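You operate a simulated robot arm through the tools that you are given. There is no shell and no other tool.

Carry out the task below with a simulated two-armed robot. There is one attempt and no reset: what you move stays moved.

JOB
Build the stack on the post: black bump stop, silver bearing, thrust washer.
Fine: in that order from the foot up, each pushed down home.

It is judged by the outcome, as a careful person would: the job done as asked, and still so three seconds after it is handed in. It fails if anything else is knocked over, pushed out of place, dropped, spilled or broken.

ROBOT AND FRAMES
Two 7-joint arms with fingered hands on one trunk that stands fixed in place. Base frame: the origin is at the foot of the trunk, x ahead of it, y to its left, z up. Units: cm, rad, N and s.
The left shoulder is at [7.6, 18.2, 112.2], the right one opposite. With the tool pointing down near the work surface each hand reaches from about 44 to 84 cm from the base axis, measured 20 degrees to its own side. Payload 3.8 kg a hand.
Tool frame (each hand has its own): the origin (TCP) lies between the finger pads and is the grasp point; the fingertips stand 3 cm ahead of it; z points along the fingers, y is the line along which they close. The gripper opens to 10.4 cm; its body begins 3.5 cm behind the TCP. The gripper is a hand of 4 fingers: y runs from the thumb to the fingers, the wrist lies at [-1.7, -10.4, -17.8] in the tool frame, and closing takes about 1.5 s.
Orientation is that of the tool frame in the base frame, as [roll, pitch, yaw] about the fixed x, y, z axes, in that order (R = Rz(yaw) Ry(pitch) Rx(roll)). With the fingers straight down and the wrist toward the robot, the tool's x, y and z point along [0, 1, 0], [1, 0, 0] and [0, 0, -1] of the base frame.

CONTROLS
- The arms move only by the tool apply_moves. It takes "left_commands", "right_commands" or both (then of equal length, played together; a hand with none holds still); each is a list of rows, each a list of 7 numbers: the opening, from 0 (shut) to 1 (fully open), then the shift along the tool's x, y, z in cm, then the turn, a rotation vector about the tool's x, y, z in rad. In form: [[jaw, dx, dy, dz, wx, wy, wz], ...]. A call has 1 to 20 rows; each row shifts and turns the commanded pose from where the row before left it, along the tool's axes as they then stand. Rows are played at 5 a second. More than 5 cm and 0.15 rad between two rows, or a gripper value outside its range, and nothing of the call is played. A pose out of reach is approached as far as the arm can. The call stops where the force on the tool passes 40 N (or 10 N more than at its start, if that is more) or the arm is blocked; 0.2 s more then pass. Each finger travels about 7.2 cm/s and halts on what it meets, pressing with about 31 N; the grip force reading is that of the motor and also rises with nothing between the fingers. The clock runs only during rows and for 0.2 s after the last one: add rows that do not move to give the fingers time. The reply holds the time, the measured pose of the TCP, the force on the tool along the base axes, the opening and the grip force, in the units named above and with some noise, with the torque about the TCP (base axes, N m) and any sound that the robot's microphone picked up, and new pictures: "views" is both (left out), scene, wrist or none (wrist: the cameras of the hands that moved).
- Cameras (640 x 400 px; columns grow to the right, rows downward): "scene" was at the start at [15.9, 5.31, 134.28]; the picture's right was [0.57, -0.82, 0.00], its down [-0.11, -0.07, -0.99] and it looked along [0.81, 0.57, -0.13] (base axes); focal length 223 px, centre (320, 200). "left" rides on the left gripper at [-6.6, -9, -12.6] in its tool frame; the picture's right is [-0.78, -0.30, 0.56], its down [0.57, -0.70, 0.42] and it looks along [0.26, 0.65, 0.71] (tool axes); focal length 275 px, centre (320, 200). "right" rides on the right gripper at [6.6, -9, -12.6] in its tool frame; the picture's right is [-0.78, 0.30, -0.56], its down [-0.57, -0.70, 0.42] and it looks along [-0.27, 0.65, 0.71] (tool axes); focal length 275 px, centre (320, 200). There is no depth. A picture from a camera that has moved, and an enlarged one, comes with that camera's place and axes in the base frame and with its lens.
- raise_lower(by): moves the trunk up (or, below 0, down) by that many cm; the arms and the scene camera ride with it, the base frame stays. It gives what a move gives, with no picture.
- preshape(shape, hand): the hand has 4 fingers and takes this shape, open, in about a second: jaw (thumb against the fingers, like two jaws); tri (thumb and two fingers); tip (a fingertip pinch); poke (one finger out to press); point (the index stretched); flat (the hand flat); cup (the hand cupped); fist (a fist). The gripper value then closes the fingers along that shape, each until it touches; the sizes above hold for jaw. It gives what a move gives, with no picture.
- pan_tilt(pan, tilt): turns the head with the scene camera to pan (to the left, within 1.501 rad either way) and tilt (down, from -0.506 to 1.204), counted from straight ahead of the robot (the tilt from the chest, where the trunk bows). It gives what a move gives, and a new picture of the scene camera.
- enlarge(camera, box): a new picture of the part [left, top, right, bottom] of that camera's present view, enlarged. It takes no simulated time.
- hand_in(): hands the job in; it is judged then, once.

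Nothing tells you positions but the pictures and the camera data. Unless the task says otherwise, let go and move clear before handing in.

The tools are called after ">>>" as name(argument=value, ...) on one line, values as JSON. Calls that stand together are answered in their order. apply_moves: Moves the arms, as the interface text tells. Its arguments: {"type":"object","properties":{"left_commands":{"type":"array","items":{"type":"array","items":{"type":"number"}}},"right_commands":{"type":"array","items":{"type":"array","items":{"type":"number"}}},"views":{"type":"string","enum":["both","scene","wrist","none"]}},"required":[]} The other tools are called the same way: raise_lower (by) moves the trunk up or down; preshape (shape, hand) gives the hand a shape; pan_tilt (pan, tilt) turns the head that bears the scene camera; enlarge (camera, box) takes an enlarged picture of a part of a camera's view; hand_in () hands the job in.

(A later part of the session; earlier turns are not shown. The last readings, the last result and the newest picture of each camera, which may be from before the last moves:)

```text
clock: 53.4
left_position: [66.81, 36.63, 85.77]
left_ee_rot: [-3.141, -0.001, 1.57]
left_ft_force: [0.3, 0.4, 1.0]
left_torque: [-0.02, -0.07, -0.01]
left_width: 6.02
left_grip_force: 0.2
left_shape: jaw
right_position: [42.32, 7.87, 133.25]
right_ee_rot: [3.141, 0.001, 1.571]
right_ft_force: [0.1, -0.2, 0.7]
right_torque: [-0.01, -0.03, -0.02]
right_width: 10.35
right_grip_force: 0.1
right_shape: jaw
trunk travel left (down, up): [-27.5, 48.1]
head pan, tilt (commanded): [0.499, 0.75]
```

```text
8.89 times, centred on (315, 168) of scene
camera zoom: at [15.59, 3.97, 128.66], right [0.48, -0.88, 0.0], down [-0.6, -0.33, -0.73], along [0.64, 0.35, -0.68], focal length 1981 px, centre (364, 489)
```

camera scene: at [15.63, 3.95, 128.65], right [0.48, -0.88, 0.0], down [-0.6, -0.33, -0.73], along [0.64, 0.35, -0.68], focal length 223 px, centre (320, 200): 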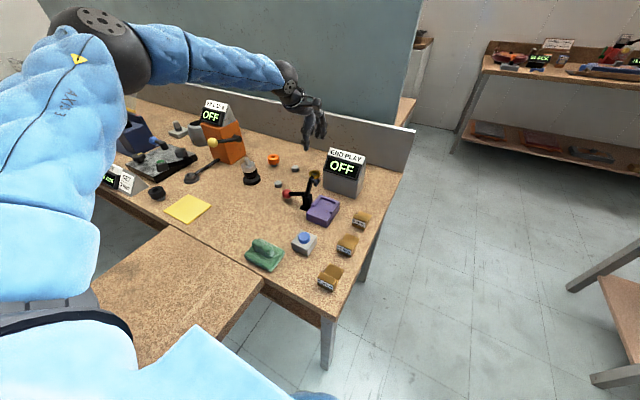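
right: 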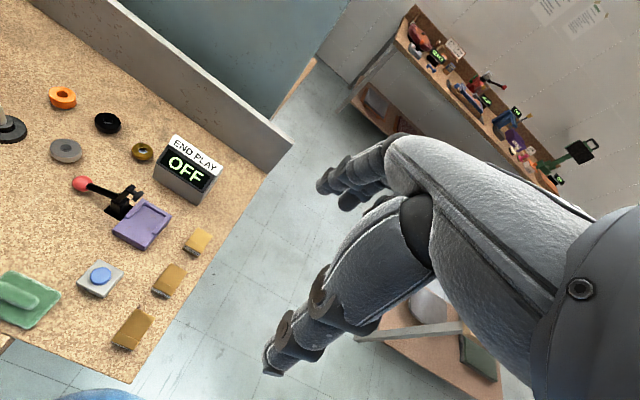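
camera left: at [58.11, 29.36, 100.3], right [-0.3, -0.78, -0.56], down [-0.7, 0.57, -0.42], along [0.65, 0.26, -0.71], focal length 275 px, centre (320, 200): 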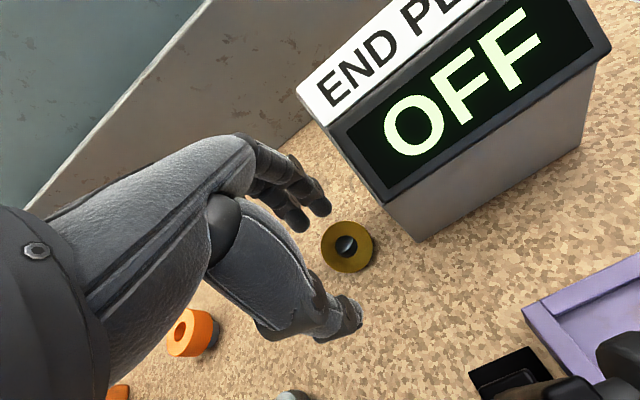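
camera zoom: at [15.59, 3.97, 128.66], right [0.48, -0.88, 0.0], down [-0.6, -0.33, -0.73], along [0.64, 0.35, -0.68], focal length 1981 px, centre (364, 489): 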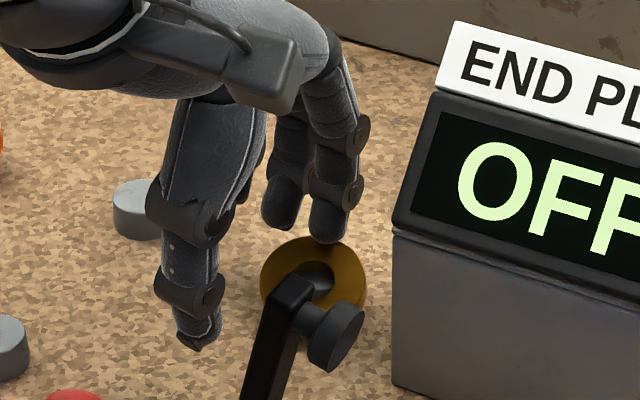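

It's working: the washer is rotating back toward level under about 1 N. I'll continue in small steps.

>>> apply_moves(left_commands=[[0.58, 0, 0, 0.2, 0, 0, 0], [0.58, 0, 0, 0.2, 0, 0, 0], [0.58, 0, 0, 0.15, 0, 0, 0], [0.58, 0, 0, 0, 0, 0, 0]], views="none")

>>> enlarge(camera="left", box=[260, 170, 400, 300])

>>> enlarge(camera="scene", box=[295, 145, 335, 190])

```text
clock: 54.4
left_position: [66.81, 36.73, 85.32]
left_ee_rot: [3.14, 0.001, 1.569]
left_ft_force: [-0.5, 0.2, 6.0]
left_torque: [-0.04, -0.26, -0.02]
left_width: 6.01
left_grip_force: 0.1
left_shape: jaw
right_position: [42.3, 7.96, 133.17]
right_ee_rot: [-3.141, 0.0, 1.57]
right_ft_force: [0.1, 0.5, -0.5]
right_torque: [0.01, -0.02, -0.02]
right_width: 10.38
right_grip_force: 0.2
right_shape: jaw
trunk travel left (down, up): [-27.5, 48.1]
head pan, tilt (commanded): [0.499, 0.75]
```

```text
3.08 times, centred on (330, 235) of left
camera zoom: at [57.66, 30.13, 97.94], right [-0.3, -0.78, -0.56], down [-0.7, 0.57, -0.43], along [0.65, 0.26, -0.71], focal length 847 px, centre (289, 92)
```

zoom: 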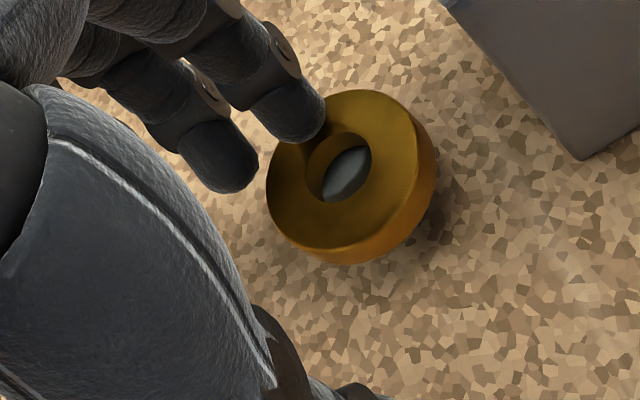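

```text
8.89 times, centred on (315, 168) of scene
camera zoom: at [15.54, 3.95, 128.67], right [0.48, -0.88, 0.0], down [-0.6, -0.33, -0.73], along [0.64, 0.35, -0.68], focal length 1981 px, centre (364, 489)
```

zoom: 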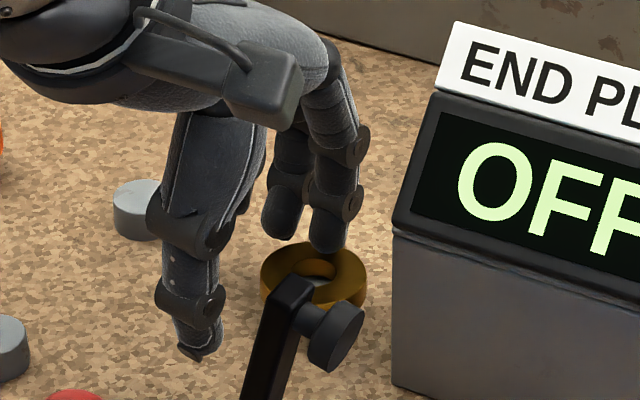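

The washer is pressed level on the riser with 6 N, but sits about 0.8 cm off-centre toward −x. While pressing, I'll drag it gently +x to recentre it.

>>> apply_moves(left_commands=[[0.58, 0.05, 0.2, 0, 0, 0, 0], [0.58, 0.05, 0.2, 0, 0, 0, 0], [0.58, 0, 0, 0, 0, 0, 0]], views="none")

>>> enlarge(camera="left", box=[260, 170, 400, 300])

>>> enlarge(camera="scene", box=[295, 145, 335, 190])

```text
clock: 55.2
left_position: [67.25, 36.86, 85.41]
left_ee_rot: [3.137, 0.001, 1.571]
left_ft_force: [-1.3, -0.4, 10.8]
left_torque: [-0.2, -0.37, -0.07]
left_width: 5.89
left_grip_force: 0.0
left_shape: jaw
right_position: [42.27, 7.86, 133.25]
right_ee_rot: [-3.141, 0.0, 1.57]
right_ft_force: [0.1, 0.6, 0.5]
right_torque: [0.0, 0.01, 0.01]
right_width: 10.35
right_grip_force: 0.1
right_shape: jaw
trunk travel left (down, up): [-27.5, 48.1]
head pan, tilt (commanded): [0.499, 0.75]
```

```text
3.08 times, centred on (330, 235) of left
camera zoom: at [58.08, 30.23, 97.92], right [-0.3, -0.78, -0.56], down [-0.7, 0.57, -0.43], along [0.65, 0.26, -0.71], focal length 847 px, centre (289, 92)
```

zoom: 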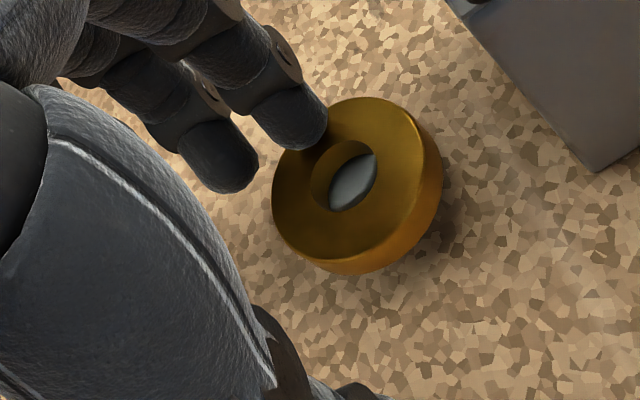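

```text
8.89 times, centred on (315, 168) of scene
camera zoom: at [15.47, 3.91, 128.68], right [0.48, -0.88, 0.0], down [-0.6, -0.33, -0.73], along [0.64, 0.35, -0.68], focal length 1981 px, centre (364, 489)
```

zoom: 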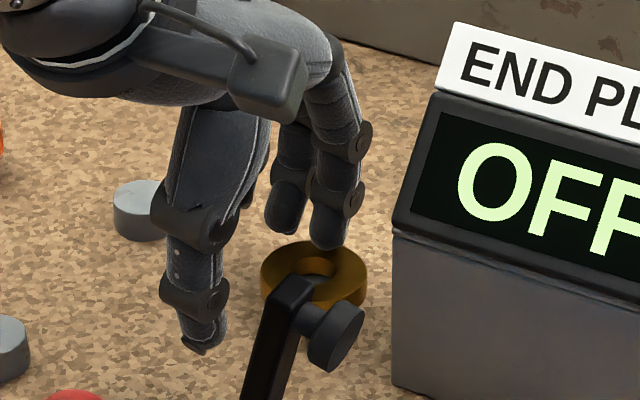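

The finger slid over the washer instead of dragging it. The washer is still level, so I'll lift off gently to see whether it stays balanced on the riser.

>>> apply_moves(left_commands=[[0.58, 0, 0, -0.2, 0, 0, 0], [0.58, 0, 0, -0.3, 0, 0, 0], [0.58, 0, 0, -1.0, 0, 0, 0], [0.58, 0, 0, -1.5, 0, 0, 0], [0.58, 0, 0, 0, 0, 0, 0]], views="none")

>>> enlarge(camera="left", box=[280, 190, 420, 320])

>>> enlarge(camera="scene", box=[295, 145, 335, 190])

```text
clock: 56.4
left_position: [67.11, 36.76, 88.28]
left_ee_rot: [-3.14, -0.001, 1.572]
left_ft_force: [-0.6, 0.2, 0.0]
left_torque: [-0.01, 0.0, 0.01]
left_width: 5.99
left_grip_force: 0.0
left_shape: jaw
right_position: [42.46, 7.97, 133.15]
right_ee_rot: [-3.142, -0.001, 1.572]
right_ft_force: [-0.7, -0.8, 0.4]
right_torque: [-0.03, -0.02, -0.04]
right_width: 10.37
right_grip_force: 0.0
right_shape: jaw
trunk travel left (down, up): [-27.5, 48.1]
head pan, tilt (commanded): [0.499, 0.75]
```

```text
3.08 times, centred on (350, 255) of left
camera zoom: at [58.12, 30.21, 100.77], right [-0.3, -0.78, -0.56], down [-0.7, 0.57, -0.42], along [0.65, 0.26, -0.71], focal length 847 px, centre (228, 31)
```

zoom: 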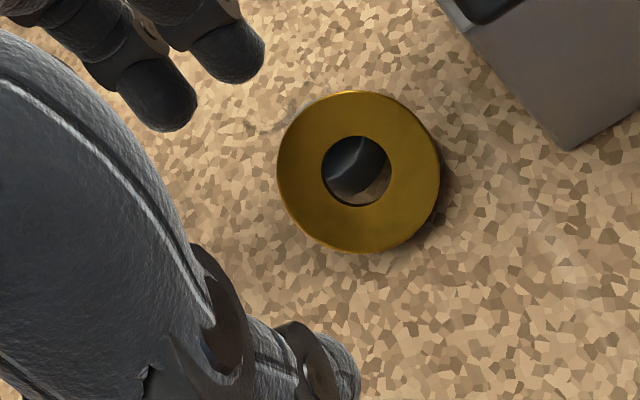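

```text
8.89 times, centred on (315, 168) of scene
camera zoom: at [15.62, 3.98, 128.65], right [0.48, -0.88, 0.0], down [-0.6, -0.33, -0.73], along [0.64, 0.35, -0.68], focal length 1981 px, centre (364, 489)
```

zoom: 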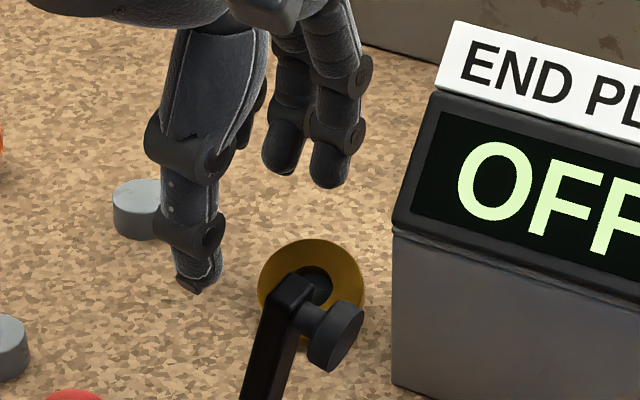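

It tipped back and slid a little further off. A better way is to push its low edge with the thumb toward +x at table level, so it rides back up onto the riser, and then close directly from there. I'll position the thumb outside the low edge.

>>> apply_moves(left_commands=[[0.65, -0.95, 1.4, 0, 0, 0, 0], [0.65, -0.95, 1.45, 0, 0, 0, 0], [0.65, 0, 0, 1.0, 0, 0, 0], [0.65, 0, 0, 0, 0, 0, 0], [0.65, 0, 0, 0, 0, 0, 0]], views="none")

>>> enlarge(camera="left", box=[250, 170, 430, 340])

>>> enlarge(camera="scene", box=[290, 140, 340, 195])

>>> enlarge(camera="right", box=[100, 100, 180, 180])

```text
clock: 57.6
left_position: [70.07, 34.98, 87.19]
left_ee_rot: [-3.141, 0.0, 1.571]
left_ft_force: [0.5, 0.1, -0.1]
left_torque: [0.01, 0.0, 0.0]
left_width: 6.71
left_grip_force: 0.0
left_shape: jaw
right_position: [42.32, 7.95, 133.12]
right_ee_rot: [-3.142, -0.001, 1.57]
right_ft_force: [0.1, -0.9, 0.3]
right_torque: [-0.02, 0.03, 0.01]
right_width: 10.34
right_grip_force: 0.1
right_shape: jaw
trunk travel left (down, up): [-27.5, 48.1]
head pan, tilt (commanded): [0.499, 0.75]
```

```text
2.35 times, centred on (340, 255) of left
camera zoom: at [60.98, 28.4, 99.8], right [-0.3, -0.78, -0.56], down [-0.7, 0.57, -0.42], along [0.65, 0.26, -0.71], focal length 648 px, centre (273, 71)
```

zoom: 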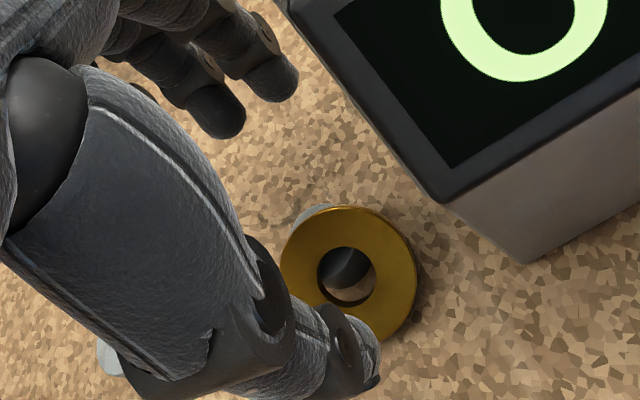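

```text
7.27 times, centred on (315, 168) of scene
camera zoom: at [15.61, 3.98, 128.66], right [0.48, -0.88, 0.0], down [-0.6, -0.33, -0.73], along [0.64, 0.35, -0.68], focal length 1621 px, centre (356, 436)
```

zoom: 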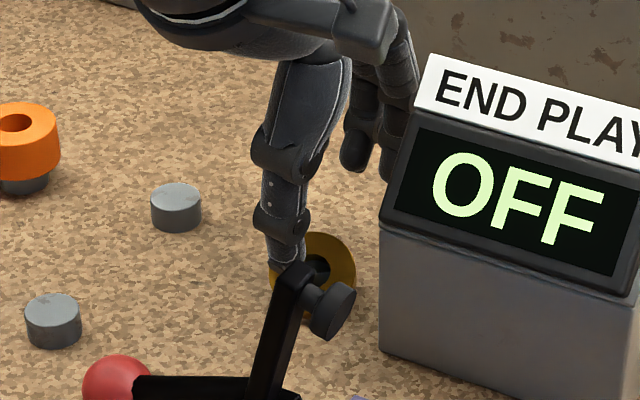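

```text
5.00 times, centred on (140, 140) of right
camera zoom: at [33.54, 14.67, 145.7], right [0.3, -0.78, 0.56], down [-0.7, -0.57, -0.42], along [0.65, -0.27, -0.71], focal length 1376 px, centre (1220, 500)
```

zoom: 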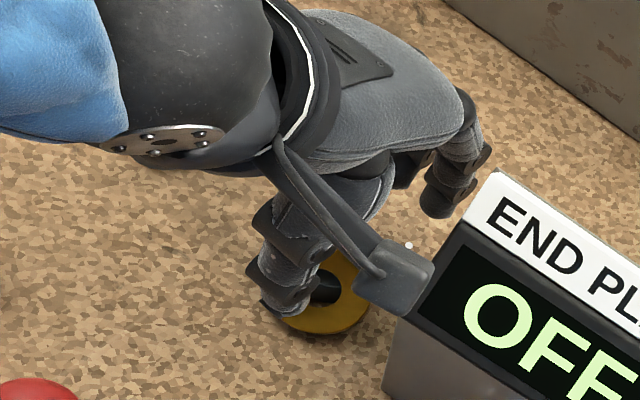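

The thumb is just outside the washer's low edge. I'll back off a further 0.4 cm and lower to table-skimming height (thumb tip about 2–3 mm above the bench).

>>> apply_moves(left_commands=[[0.65, 0, -0.4, 0, 0, 0, 0], [0.65, 0, 0, 1.2, 0, 0, 0], [0.65, 0, 0, 1.2, 0, 0, 0], [0.65, 0, 0, 0.7, 0, 0, 0], [0.65, 0, 0, 0, 0, 0, 0]], views="none")

>>> enlarge(camera="left", box=[250, 170, 430, 340])

>>> enlarge(camera="scene", box=[290, 140, 340, 195])

>>> enlarge(camera="right", box=[100, 100, 180, 180])

```text
clock: 58.8
left_position: [69.48, 35.03, 84.21]
left_ee_rot: [-3.141, -0.002, 1.571]
left_ft_force: [-0.3, -0.2, 0.3]
left_torque: [-0.01, 0.02, -0.02]
left_width: 6.71
left_grip_force: 0.1
left_shape: jaw
right_position: [42.34, 8.02, 133.08]
right_ee_rot: [-3.142, 0.0, 1.57]
right_ft_force: [-0.2, 0.5, -0.3]
right_torque: [0.02, -0.01, 0.0]
right_width: 10.37
right_grip_force: 0.0
right_shape: jaw
trunk travel left (down, up): [-27.5, 48.1]
head pan, tilt (commanded): [0.499, 0.75]
```

```text
2.35 times, centred on (340, 255) of left
camera zoom: at [60.4, 28.42, 96.76], right [-0.3, -0.78, -0.56], down [-0.7, 0.57, -0.42], along [0.65, 0.26, -0.71], focal length 648 px, centre (273, 71)
```

zoom: 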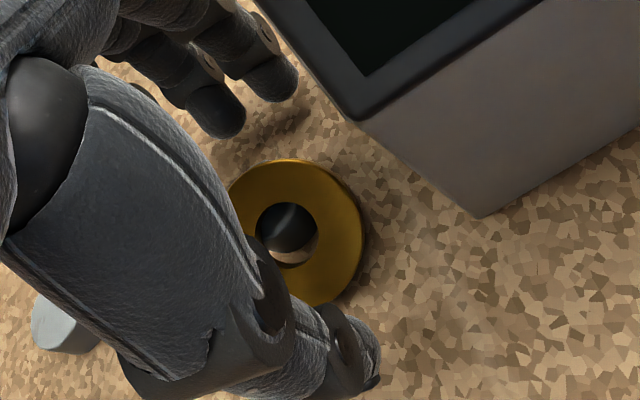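

```text
7.27 times, centred on (315, 168) of scene
camera zoom: at [15.59, 3.97, 128.66], right [0.48, -0.88, 0.0], down [-0.6, -0.33, -0.73], along [0.64, 0.35, -0.68], focal length 1621 px, centre (356, 436)
```

zoom: 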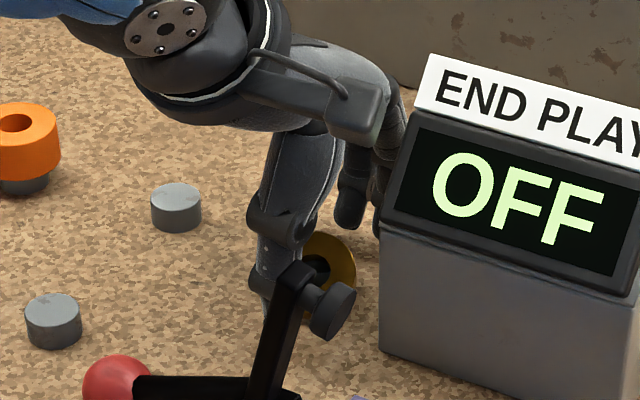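

```text
5.00 times, centred on (140, 140) of right
camera zoom: at [33.52, 14.66, 145.7], right [0.3, -0.78, 0.56], down [-0.7, -0.57, -0.42], along [0.65, -0.26, -0.71], focal length 1376 px, centre (1220, 500)
```

zoom: 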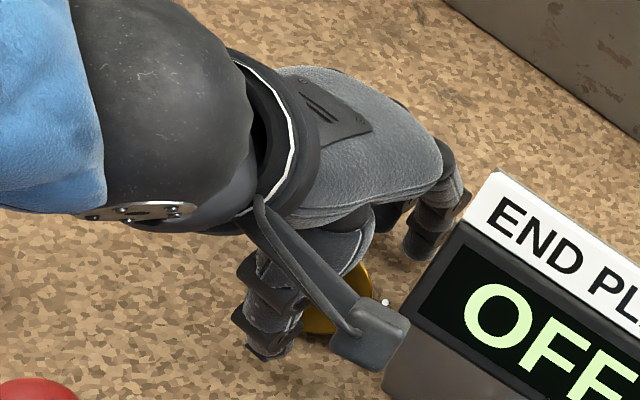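

No contact yet, and everything is clear. Now I'll push the low edge toward +x in small steps.

>>> apply_moves(left_commands=[[0.65, 0, 0.2, 0, 0, 0, 0], [0.65, 0, 0.2, 0, 0, 0, 0], [0.65, 0, 0.2, 0, 0, 0, 0], [0.65, 0, 0.2, 0, 0, 0, 0], [0.65, 0, 0, 0, 0, 0, 0]], views="none")

>>> enlarge(camera="left", box=[250, 170, 430, 340])

>>> enlarge(camera="scene", box=[290, 140, 340, 195])

```text
clock: 60.0
left_position: [70.53, 35.0, 84.24]
left_ee_rot: [-3.141, 0.001, 1.571]
left_ft_force: [0.6, -1.0, -0.1]
left_torque: [0.02, 0.04, -0.01]
left_width: 6.71
left_grip_force: 0.0
left_shape: jaw
right_position: [42.33, 7.89, 133.2]
right_ee_rot: [-3.14, -0.001, 1.572]
right_ft_force: [-0.3, -0.2, -0.1]
right_torque: [0.01, -0.02, 0.0]
right_width: 10.37
right_grip_force: 0.0
right_shape: jaw
trunk travel left (down, up): [-27.5, 48.1]
head pan, tilt (commanded): [0.499, 0.75]
```

```text
2.35 times, centred on (340, 255) of left
camera zoom: at [61.38, 28.41, 96.73], right [-0.3, -0.78, -0.56], down [-0.7, 0.57, -0.42], along [0.65, 0.26, -0.71], focal length 648 px, centre (273, 71)
```

zoom: 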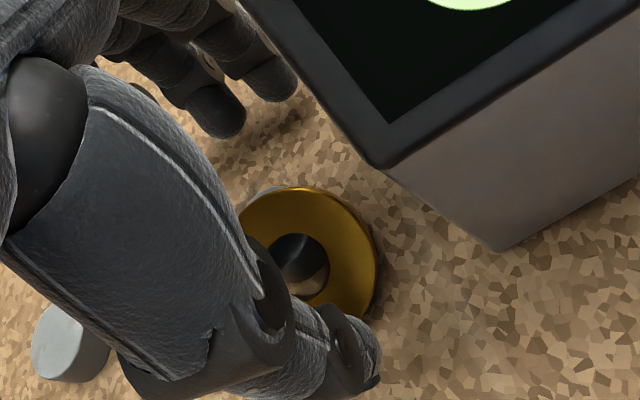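

```text
7.27 times, centred on (315, 168) of scene
camera zoom: at [15.6, 3.98, 128.66], right [0.48, -0.88, 0.0], down [-0.6, -0.33, -0.73], along [0.64, 0.35, -0.68], focal length 1621 px, centre (356, 436)
```

zoom: 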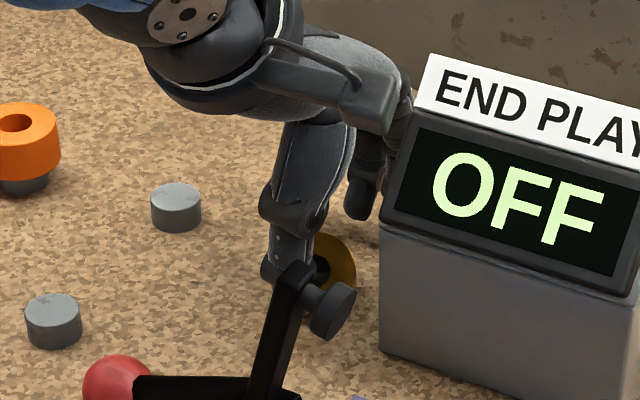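

>>> apply_moves(left_commands=[[0.65, 0, 0.15, 0, 0, 0, 0], [0.65, 0, 0.15, 0, 0, 0, 0], [0.65, 0, 0.15, 0, 0, 0, 0], [0.65, 0, 0, 0, 0, 0, 0]], views="none")

>>> enlarge(camera="left", box=[250, 170, 430, 340])

>>> enlarge(camera="scene", box=[290, 140, 340, 195])

```text
clock: 61.0
left_position: [70.86, 34.97, 84.19]
left_ee_rot: [3.141, 0.0, 1.572]
left_ft_force: [0.0, -0.6, 0.2]
left_torque: [-0.02, -0.02, 0.01]
left_width: 6.73
left_grip_force: 0.0
left_shape: jaw
right_position: [42.4, 8.0, 133.26]
right_ee_rot: [-3.141, 0.0, 1.572]
right_ft_force: [1.1, -0.7, -0.6]
right_torque: [-0.01, -0.01, 0.0]
right_width: 10.37
right_grip_force: 0.1
right_shape: jaw
trunk travel left (down, up): [-27.5, 48.1]
head pan, tilt (commanded): [0.499, 0.75]
```

```text
2.35 times, centred on (340, 255) of left
camera zoom: at [61.84, 28.42, 96.78], right [-0.3, -0.78, -0.56], down [-0.7, 0.57, -0.42], along [0.65, 0.26, -0.71], focal length 648 px, centre (273, 71)
```

zoom: 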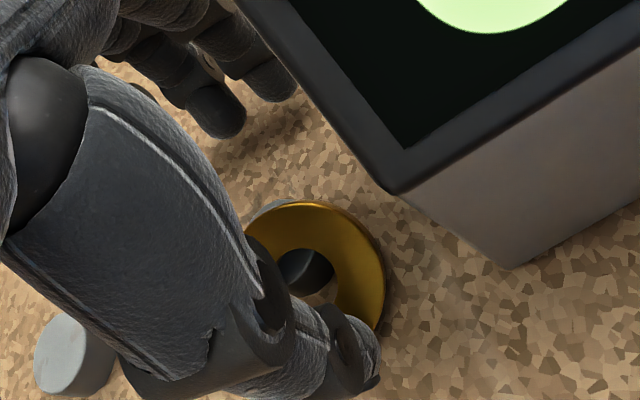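

```text
7.27 times, centred on (315, 168) of scene
camera zoom: at [15.6, 3.98, 128.66], right [0.48, -0.88, 0.0], down [-0.6, -0.33, -0.73], along [0.64, 0.35, -0.68], focal length 1621 px, centre (356, 436)
```

zoom: 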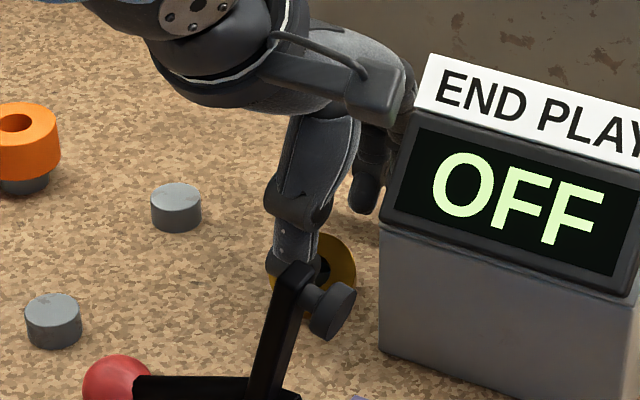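

>>> apply_moves(left_commands=[[0.65, 0, 0.15, 0, 0, 0, 0], [0.65, 0, 0.15, 0, 0, 0, 0], [0.65, 0, 0.15, 0, 0, 0, 0], [0.65, 0, 0, 0, 0, 0, 0]], views="none")

>>> enlarge(camera="left", box=[250, 170, 430, 340])

>>> enlarge(camera="scene", box=[300, 150, 330, 190])

```text
clock: 62.0
left_position: [71.23, 34.9, 84.41]
left_ee_rot: [-3.141, 0.001, 1.572]
left_ft_force: [-0.6, 1.0, -0.6]
left_torque: [-0.04, -0.02, -0.01]
left_width: 6.71
left_grip_force: 0.1
left_shape: jaw
right_position: [42.27, 7.92, 133.06]
right_ee_rot: [-3.14, 0.001, 1.571]
right_ft_force: [-0.9, -0.5, -0.4]
right_torque: [0.04, 0.01, 0.01]
right_width: 10.37
right_grip_force: 0.1
right_shape: jaw
trunk travel left (down, up): [-27.5, 48.1]
head pan, tilt (commanded): [0.499, 0.75]
```

```text
2.35 times, centred on (340, 255) of left
camera zoom: at [62.07, 28.44, 96.87], right [-0.3, -0.78, -0.56], down [-0.7, 0.57, -0.42], along [0.65, 0.26, -0.71], focal length 648 px, centre (273, 71)
```

zoom: 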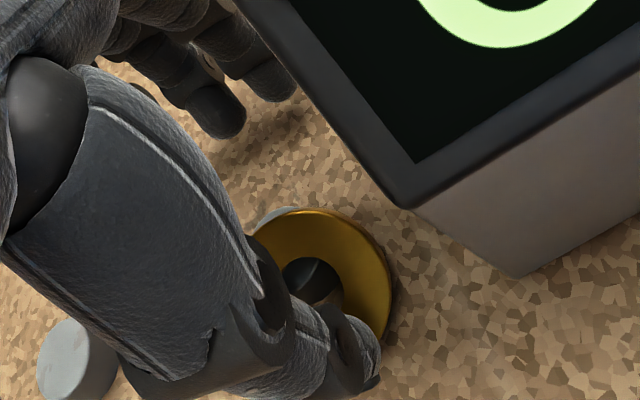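

```text
10.00 times, centred on (315, 170) of scene
camera zoom: at [15.6, 3.98, 128.66], right [0.48, -0.88, 0.0], down [-0.6, -0.33, -0.73], along [0.64, 0.35, -0.68], focal length 2229 px, centre (370, 500)
```

zoom: 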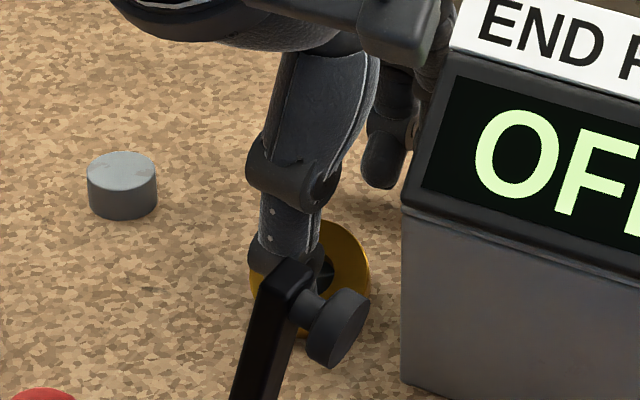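

The washer has started to ride with the thumb (more riser now shows through the bore). I'll continue in small steps.

>>> apply_moves(left_commands=[[0.65, 0, 0.15, 0, 0, 0, 0], [0.65, 0, 0.15, 0, 0, 0, 0], [0.65, 0, 0, 0, 0, 0, 0]], views="none")

>>> enlarge(camera="left", box=[250, 170, 430, 340])

>>> enlarge(camera="scene", box=[300, 150, 330, 190])

```text
clock: 62.8
left_position: [71.19, 35.0, 84.4]
left_ee_rot: [3.139, -0.001, 1.572]
left_ft_force: [0.0, -1.0, -0.3]
left_torque: [-0.05, -0.03, -0.02]
left_width: 6.73
left_grip_force: 0.0
left_shape: jaw
left hand out of reach, approached as far as the arm can: row 1
right_position: [42.31, 7.88, 133.21]
right_ee_rot: [-3.14, -0.001, 1.573]
right_ft_force: [-1.1, -0.6, -0.2]
right_torque: [-0.01, 0.0, -0.02]
right_width: 10.36
right_grip_force: 0.1
right_shape: jaw
trunk travel left (down, up): [-27.5, 48.1]
head pan, tilt (commanded): [0.499, 0.75]
```

```text
2.35 times, centred on (340, 255) of left
camera zoom: at [62.09, 28.48, 96.87], right [-0.3, -0.78, -0.56], down [-0.7, 0.57, -0.43], along [0.65, 0.26, -0.71], focal length 648 px, centre (273, 71)
```

zoom: 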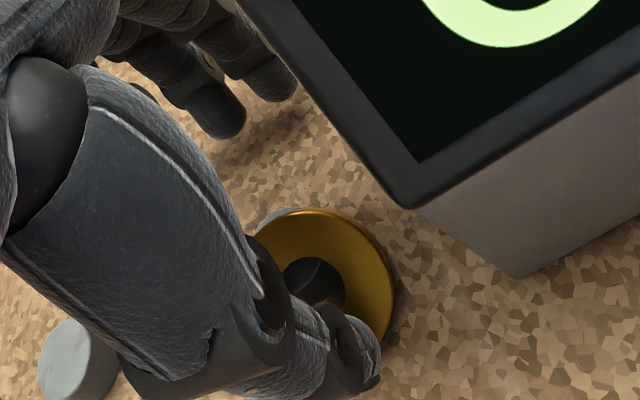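

```text
10.00 times, centred on (315, 170) of scene
camera zoom: at [15.6, 3.98, 128.66], right [0.48, -0.88, 0.0], down [-0.6, -0.33, -0.73], along [0.64, 0.35, -0.68], focal length 2229 px, centre (370, 500)
```

zoom: 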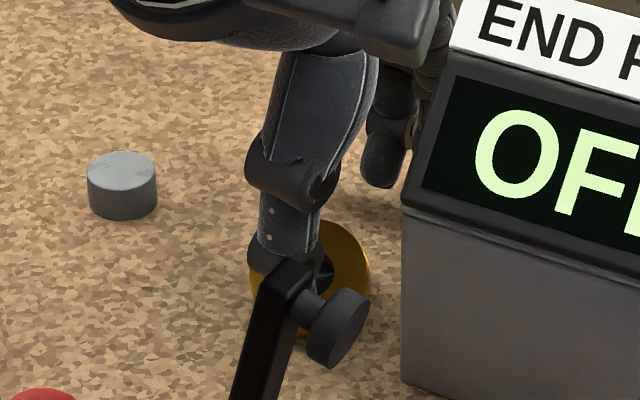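

The arm has reached its limit in x, so I'll use the closing motion instead: back off slightly and let the thumb close to continue pushing the washer up onto the riser.

>>> apply_moves(left_commands=[[0.62, 0, -0.3, 0, 0, 0, 0], [0.58, 0, 0, 0, 0, 0, 0], [0.55, 0, 0, 0, 0, 0, 0], [0.55, 0, 0, 0, 0, 0, 0]], views="none")

>>> enlarge(camera="left", box=[250, 170, 430, 340])

>>> enlarge(camera="scene", box=[300, 150, 330, 190])

```text
clock: 63.8
left_position: [70.99, 34.83, 84.26]
left_ee_rot: [-3.141, -0.002, 1.573]
left_ft_force: [-0.1, 0.4, -0.3]
left_torque: [0.02, -0.03, -0.03]
left_width: 5.77
left_grip_force: 0.0
left_shape: jaw
right_position: [42.32, 8.02, 133.18]
right_ee_rot: [3.14, 0.001, 1.571]
right_ft_force: [0.3, -0.5, -0.9]
right_torque: [0.01, 0.0, 0.01]
right_width: 10.36
right_grip_force: 0.1
right_shape: jaw
trunk travel left (down, up): [-27.5, 48.1]
head pan, tilt (commanded): [0.499, 0.75]
```

```text
2.35 times, centred on (340, 255) of left
camera zoom: at [61.87, 28.45, 96.74], right [-0.3, -0.78, -0.56], down [-0.7, 0.57, -0.42], along [0.65, 0.26, -0.71], focal length 648 px, centre (273, 71)
```

zoom: 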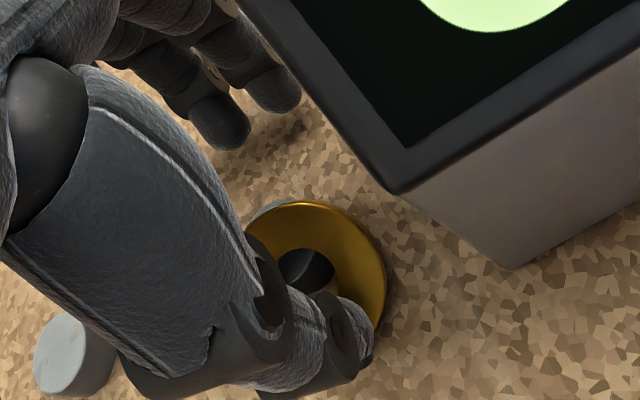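

```text
10.00 times, centred on (315, 170) of scene
camera zoom: at [15.61, 3.98, 128.66], right [0.48, -0.88, 0.0], down [-0.6, -0.33, -0.73], along [0.64, 0.35, -0.68], focal length 2229 px, centre (370, 500)
```

zoom: 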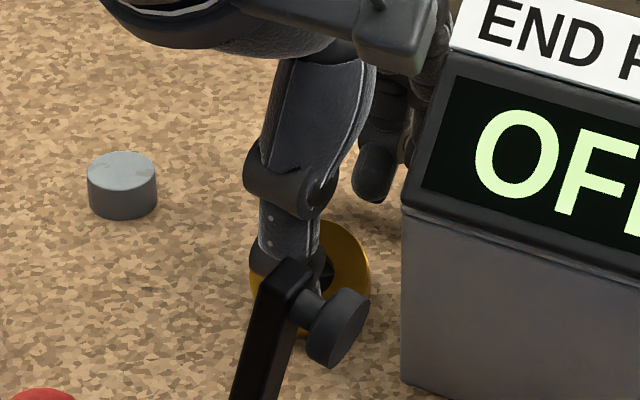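

>>> apply_moves(left_commands=[[0.52, 0, 0, 0, 0, 0, 0], [0.5, 0, 0, 0, 0, 0, 0], [0.5, 0, 0, 0, 0, 0, 0]], views="none")

>>> enlarge(camera="left", box=[250, 170, 430, 340])

>>> enlarge(camera="scene", box=[300, 150, 330, 190])

```text
clock: 64.6
left_position: [70.82, 35.11, 84.2]
left_ee_rot: [3.141, 0.0, 1.569]
left_ft_force: [0.2, -0.1, -0.1]
left_torque: [0.0, -0.02, 0.01]
left_width: 5.26
left_grip_force: 0.0
left_shape: jaw
right_position: [42.28, 7.83, 133.15]
right_ee_rot: [-3.141, -0.001, 1.572]
right_ft_force: [-0.2, -0.3, 0.4]
right_torque: [0.02, -0.01, -0.02]
right_width: 10.36
right_grip_force: 0.0
right_shape: jaw
trunk travel left (down, up): [-27.5, 48.1]
head pan, tilt (commanded): [0.499, 0.75]
```

```text
2.35 times, centred on (340, 255) of left
camera zoom: at [61.86, 28.45, 96.74], right [-0.3, -0.78, -0.56], down [-0.7, 0.57, -0.42], along [0.65, 0.26, -0.71], focal length 648 px, centre (273, 71)
```

zoom: 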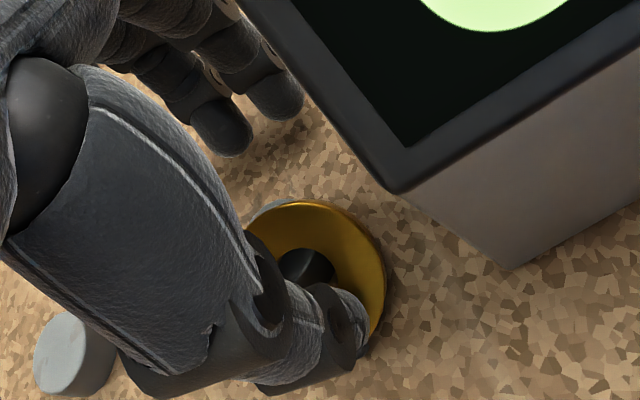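

```text
10.00 times, centred on (315, 170) of scene
camera zoom: at [15.6, 3.98, 128.66], right [0.48, -0.88, 0.0], down [-0.6, -0.33, -0.73], along [0.64, 0.35, -0.68], focal length 2229 px, centre (370, 500)
```

zoom: 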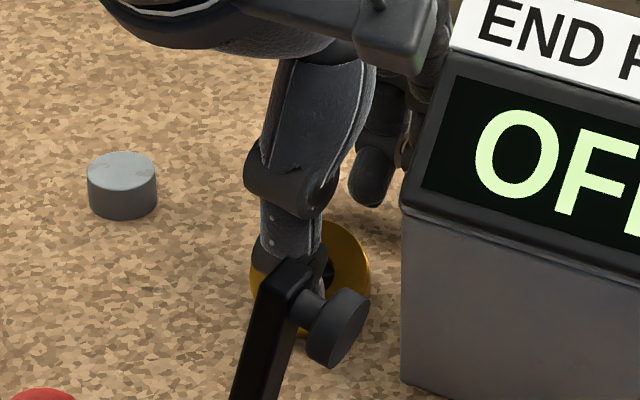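

The thumb rode over the low edge instead of pushing it, since it sits a few millimetres too high. New plan: press the washer level with two fingers as before, with the thumb just outside the near rim (hand tilted slightly thumb-down), then slide the hand +x so the thumb pushes the levelled washer onto the riser. First I'll rise and set that shape in the air.

>>> apply_moves(left_commands=[[0.5, 0, 0, -1.5, 0, 0, 0], [0.45, 0, -0.9, -2, 0, 0, 0], [0.4, 0.2, -1.0, -2.0, 0, 0, 0], [0.35, 0.1, -0.9, 0, -0.06, 0, 0], [0.29, 0, 0, 0, -0.06, 0, 0], [0.29, 0, 0, 0, 0, 0, 0], [0.29, 0, 0, 0, 0, 0, 0]], views="none")

>>> enlarge(camera="left", box=[230, 150, 430, 350])

>>> enlarge(camera="scene", box=[285, 125, 345, 190])

```text
clock: 66.2
left_position: [68.12, 35.41, 89.83]
left_ee_rot: [3.019, -0.001, 1.57]
left_ft_force: [-0.2, -0.6, 0.0]
left_torque: [-0.01, 0.0, -0.03]
left_width: 3.07
left_grip_force: 0.0
left_shape: jaw
right_position: [42.22, 7.88, 133.27]
right_ee_rot: [-3.141, -0.002, 1.569]
right_ft_force: [0.9, 0.1, 0.5]
right_torque: [0.0, 0.03, 0.0]
right_width: 10.36
right_grip_force: 0.1
right_shape: jaw
trunk travel left (down, up): [-27.5, 48.1]
head pan, tilt (commanded): [0.499, 0.75]
```

```text
2.00 times, centred on (330, 250) of left
camera zoom: at [57.64, 28.8, 101.17], right [-0.23, -0.78, -0.59], down [-0.64, 0.57, -0.51], along [0.73, 0.26, -0.63], focal length 551 px, centre (300, 100)
```

zoom: 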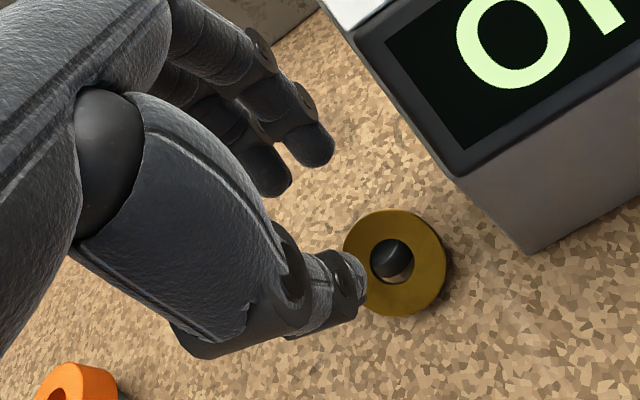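

```text
6.15 times, centred on (315, 158) of scene
camera zoom: at [15.6, 3.98, 128.66], right [0.48, -0.88, 0.0], down [-0.6, -0.33, -0.73], along [0.64, 0.35, -0.68], focal length 1372 px, centre (351, 462)
```

zoom: 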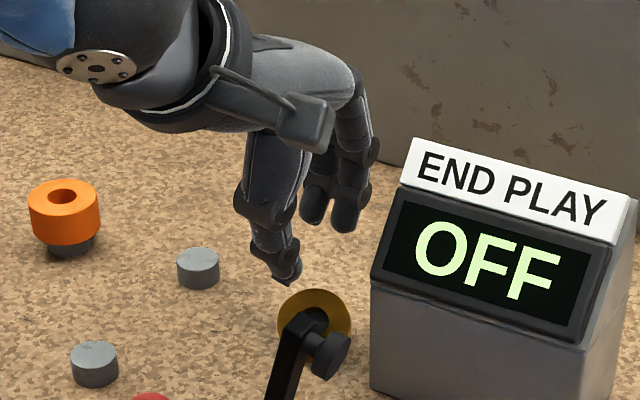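

The hand is now tilted slightly thumb-down as intended. I'll shift 0.5 cm back toward −x and lower to just above the washer's high edge, then check.

>>> apply_moves(left_commands=[[0.29, 0, -0.5, 0.06, 0, 0, 0], [0.29, 0, 0.13, 1.1, 0, 0, 0], [0.29, 0, 0.13, 1.1, 0, 0, 0], [0.29, 0, 0.12, 1.0, 0, 0, 0], [0.29, 0, 0, 0, 0, 0, 0]], views="none")

>>> enlarge(camera="left", box=[250, 170, 410, 310])

>>> enlarge(camera="scene", box=[295, 145, 335, 190])

```text
clock: 67.4
left_position: [68.36, 35.28, 86.72]
left_ee_rot: [3.021, 0.0, 1.571]
left_ft_force: [-0.1, -0.1, -0.7]
left_torque: [-0.01, -0.02, 0.02]
left_width: 3.07
left_grip_force: 0.0
left_shape: jaw
right_position: [42.29, 7.95, 133.27]
right_ee_rot: [-3.14, -0.001, 1.572]
right_ft_force: [0.3, 0.1, 1.0]
right_torque: [-0.03, 0.01, 0.01]
right_width: 10.37
right_grip_force: 0.0
right_shape: jaw
trunk travel left (down, up): [-27.5, 48.1]
head pan, tilt (commanded): [0.499, 0.75]
```

```text
2.86 times, centred on (330, 240) of left
camera zoom: at [57.76, 28.76, 98.06], right [-0.23, -0.78, -0.59], down [-0.65, 0.57, -0.51], along [0.73, 0.26, -0.63], focal length 786 px, centre (291, 86)
```

zoom: 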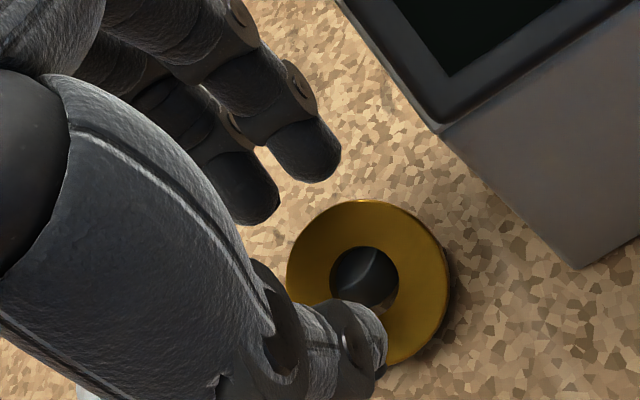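

```text
8.89 times, centred on (315, 168) of scene
camera zoom: at [15.58, 3.97, 128.66], right [0.48, -0.88, 0.0], down [-0.6, -0.33, -0.73], along [0.64, 0.35, -0.68], focal length 1981 px, centre (364, 489)
```

zoom: 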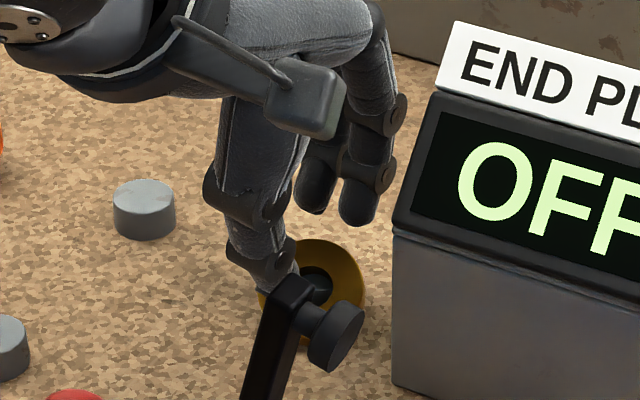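

A sign slip in my tilted-axis compensation left the hand about 0.8 cm too far in +x. Nothing touched; I'll correct that now.

>>> apply_moves(left_commands=[[0.29, 0, -0.4, -0.05, 0, 0, 0], [0.29, 0, -0.4, -0.05, 0, 0, 0], [0.29, 0, 0, 0, 0, 0, 0], [0.29, 0, 0, 0, 0, 0, 0]], views="none")

>>> enlarge(camera="left", box=[250, 170, 410, 310])

>>> enlarge(camera="scene", box=[295, 145, 335, 190])

```text
clock: 68.4
left_position: [67.51, 35.25, 86.66]
left_ee_rot: [3.019, -0.001, 1.571]
left_ft_force: [-0.6, 0.9, -0.7]
left_torque: [0.05, -0.02, 0.01]
left_width: 3.07
left_grip_force: 0.0
left_shape: jaw
right_position: [42.37, 7.99, 133.19]
right_ee_rot: [-3.14, -0.001, 1.571]
right_ft_force: [0.1, -1.1, -0.3]
right_torque: [0.0, 0.04, 0.03]
right_width: 10.35
right_grip_force: 0.1
right_shape: jaw
trunk travel left (down, up): [-27.5, 48.1]
head pan, tilt (commanded): [0.499, 0.75]
```

```text
2.86 times, centred on (330, 240) of left
camera zoom: at [57.02, 28.7, 98.06], right [-0.23, -0.78, -0.59], down [-0.65, 0.57, -0.51], along [0.73, 0.26, -0.63], focal length 786 px, centre (291, 86)
```

zoom: 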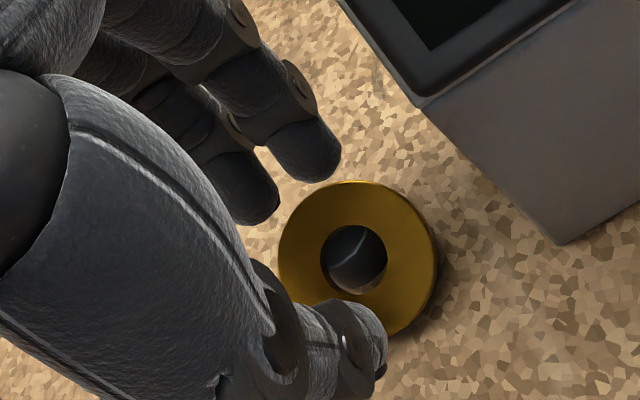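

```text
8.89 times, centred on (315, 168) of scene
camera zoom: at [15.6, 3.98, 128.66], right [0.48, -0.88, 0.0], down [-0.6, -0.33, -0.73], along [0.64, 0.35, -0.68], focal length 1981 px, centre (364, 489)
```

zoom: 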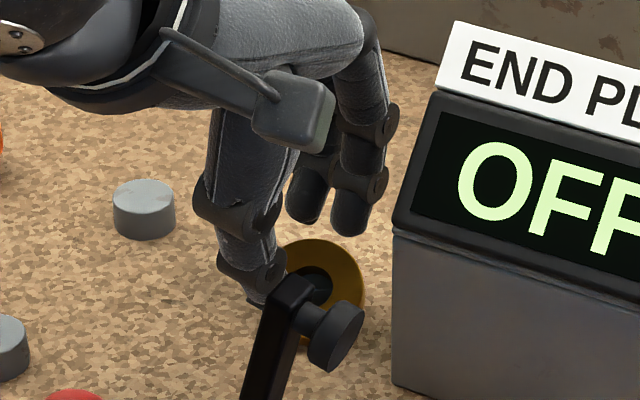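

Fingertips now sit above the washer's raised side with the thumb just outside the near rim. I'll press down in small steps.

>>> apply_moves(left_commands=[[0.29, 0, -0.04, 0.3, 0, 0, 0], [0.29, 0, -0.04, 0.3, 0, 0, 0], [0.29, 0, -0.03, 0.25, 0, 0, 0], [0.29, 0, -0.03, 0.25, 0, 0, 0], [0.29, 0, 0, 0, 0, 0, 0]], views="none")

>>> enlarge(camera="left", box=[250, 170, 410, 310])

>>> enlarge(camera="scene", box=[295, 145, 335, 190])

```text
clock: 69.6
left_position: [67.61, 35.26, 85.54]
left_ee_rot: [3.021, 0.001, 1.571]
left_ft_force: [0.7, -0.4, 0.8]
left_torque: [0.01, -0.04, 0.02]
left_width: 3.06
left_grip_force: 0.0
left_shape: jaw
right_position: [42.31, 7.95, 133.21]
right_ee_rot: [-3.141, 0.001, 1.571]
right_ft_force: [-0.3, 0.7, 0.3]
right_torque: [-0.01, -0.02, -0.01]
right_width: 10.35
right_grip_force: 0.0
right_shape: jaw
trunk travel left (down, up): [-27.5, 48.1]
head pan, tilt (commanded): [0.499, 0.75]
```

```text
2.86 times, centred on (330, 240) of left
camera zoom: at [57.03, 28.69, 96.85], right [-0.23, -0.78, -0.59], down [-0.65, 0.57, -0.51], along [0.73, 0.26, -0.63], focal length 786 px, centre (291, 86)
```

zoom: 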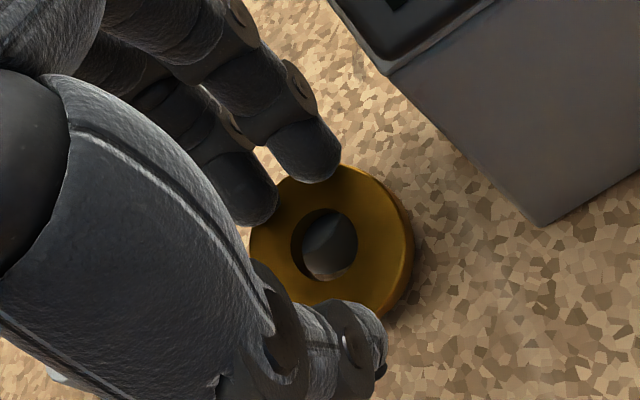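

```text
8.89 times, centred on (315, 168) of scene
camera zoom: at [15.59, 3.97, 128.66], right [0.48, -0.88, 0.0], down [-0.6, -0.33, -0.73], along [0.64, 0.35, -0.68], focal length 1981 px, centre (364, 489)
```

zoom: 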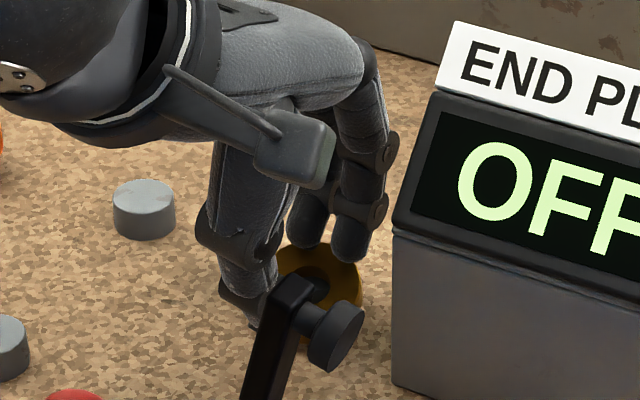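

The washer is coming level again. I'll continue a few millimetres more.

>>> apply_moves(left_commands=[[0.29, 0, -0.02, 0.15, 0, 0, 0], [0.29, 0, -0.02, 0.15, 0, 0, 0], [0.29, 0, -0.01, 0.1, 0, 0, 0], [0.29, 0, 0, 0, 0, 0, 0]], views="none")

>>> enlarge(camera="left", box=[250, 170, 410, 310])

>>> enlarge(camera="scene", box=[295, 145, 335, 190])

```text
clock: 70.6
left_position: [67.78, 35.18, 85.09]
left_ee_rot: [3.019, 0.002, 1.571]
left_ft_force: [-0.4, 0.4, 5.4]
left_torque: [0.03, -0.14, 0.0]
left_width: 3.09
left_grip_force: 0.0
left_shape: jaw
right_position: [42.32, 8.0, 133.22]
right_ee_rot: [3.141, 0.001, 1.57]
right_ft_force: [-0.7, 0.4, 0.6]
right_torque: [-0.02, -0.04, -0.02]
right_width: 10.36
right_grip_force: 0.1
right_shape: jaw
trunk travel left (down, up): [-27.5, 48.1]
head pan, tilt (commanded): [0.499, 0.75]
```

```text
2.86 times, centred on (330, 240) of left
camera zoom: at [57.09, 28.65, 96.52], right [-0.23, -0.78, -0.59], down [-0.64, 0.57, -0.51], along [0.73, 0.26, -0.63], focal length 786 px, centre (291, 86)
```

zoom: 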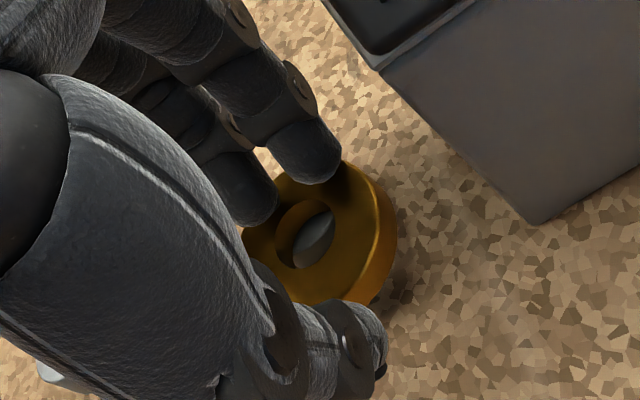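

```text
8.89 times, centred on (315, 168) of scene
camera zoom: at [15.54, 3.95, 128.67], right [0.48, -0.88, 0.0], down [-0.6, -0.33, -0.73], along [0.64, 0.35, -0.68], focal length 1981 px, centre (364, 489)
```

zoom: 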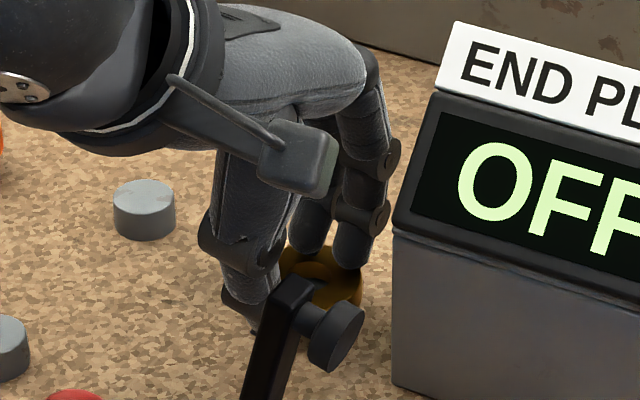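

It's pressed level at 5 N with the thumb just outside the near rim. Now I'll slide the hand +x so the thumb pushes the washer back onto the riser.

>>> apply_moves(left_commands=[[0.29, 0, 0.15, 0.0, 0, 0, 0], [0.29, 0, 0.15, 0.0, 0, 0, 0], [0.29, 0, 0.15, 0.01, 0, 0, 0], [0.29, 0, 0.15, 0.01, 0, 0, 0], [0.29, 0, 0, 0, 0, 0, 0]], views="none")

>>> enlarge(camera="left", box=[250, 170, 410, 310])

>>> enlarge(camera="scene", box=[295, 145, 335, 190])

```text
clock: 71.8
left_position: [68.32, 35.16, 85.22]
left_ee_rot: [3.02, -0.001, 1.571]
left_ft_force: [-1.6, -0.5, 2.8]
left_torque: [0.0, -0.02, 0.01]
left_width: 3.02
left_grip_force: 0.0
left_shape: jaw
right_position: [42.27, 7.9, 133.11]
right_ee_rot: [3.14, 0.002, 1.571]
right_ft_force: [-0.5, -0.9, -0.6]
right_torque: [0.01, 0.02, -0.01]
right_width: 10.37
right_grip_force: 0.1
right_shape: jaw
trunk travel left (down, up): [-27.5, 48.1]
head pan, tilt (commanded): [0.499, 0.75]
```

```text
2.86 times, centred on (330, 240) of left
camera zoom: at [57.67, 28.63, 96.52], right [-0.23, -0.78, -0.59], down [-0.65, 0.57, -0.51], along [0.73, 0.26, -0.63], focal length 786 px, centre (291, 86)
```

zoom: 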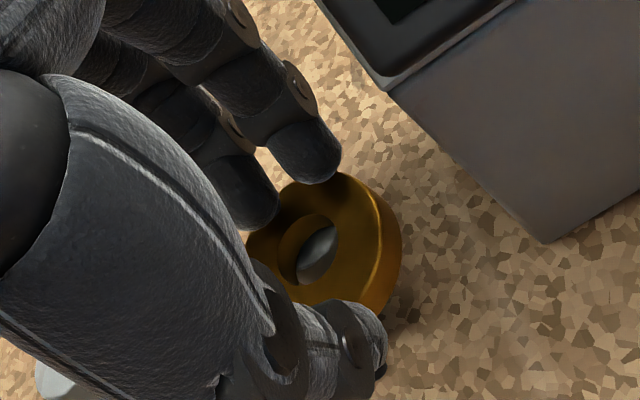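

```text
8.89 times, centred on (315, 168) of scene
camera zoom: at [15.56, 3.96, 128.66], right [0.48, -0.88, 0.0], down [-0.6, -0.33, -0.73], along [0.64, 0.35, -0.68], focal length 1981 px, centre (364, 489)
```

zoom: 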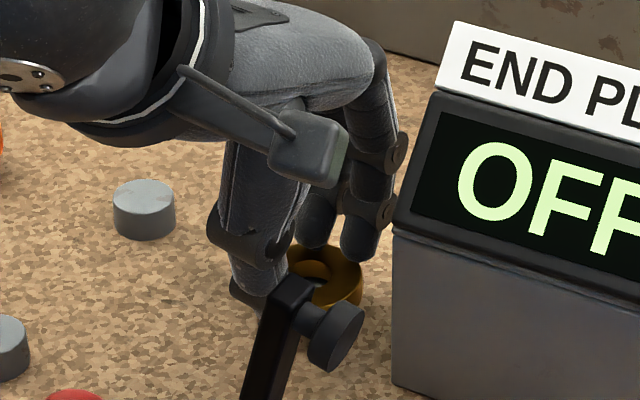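

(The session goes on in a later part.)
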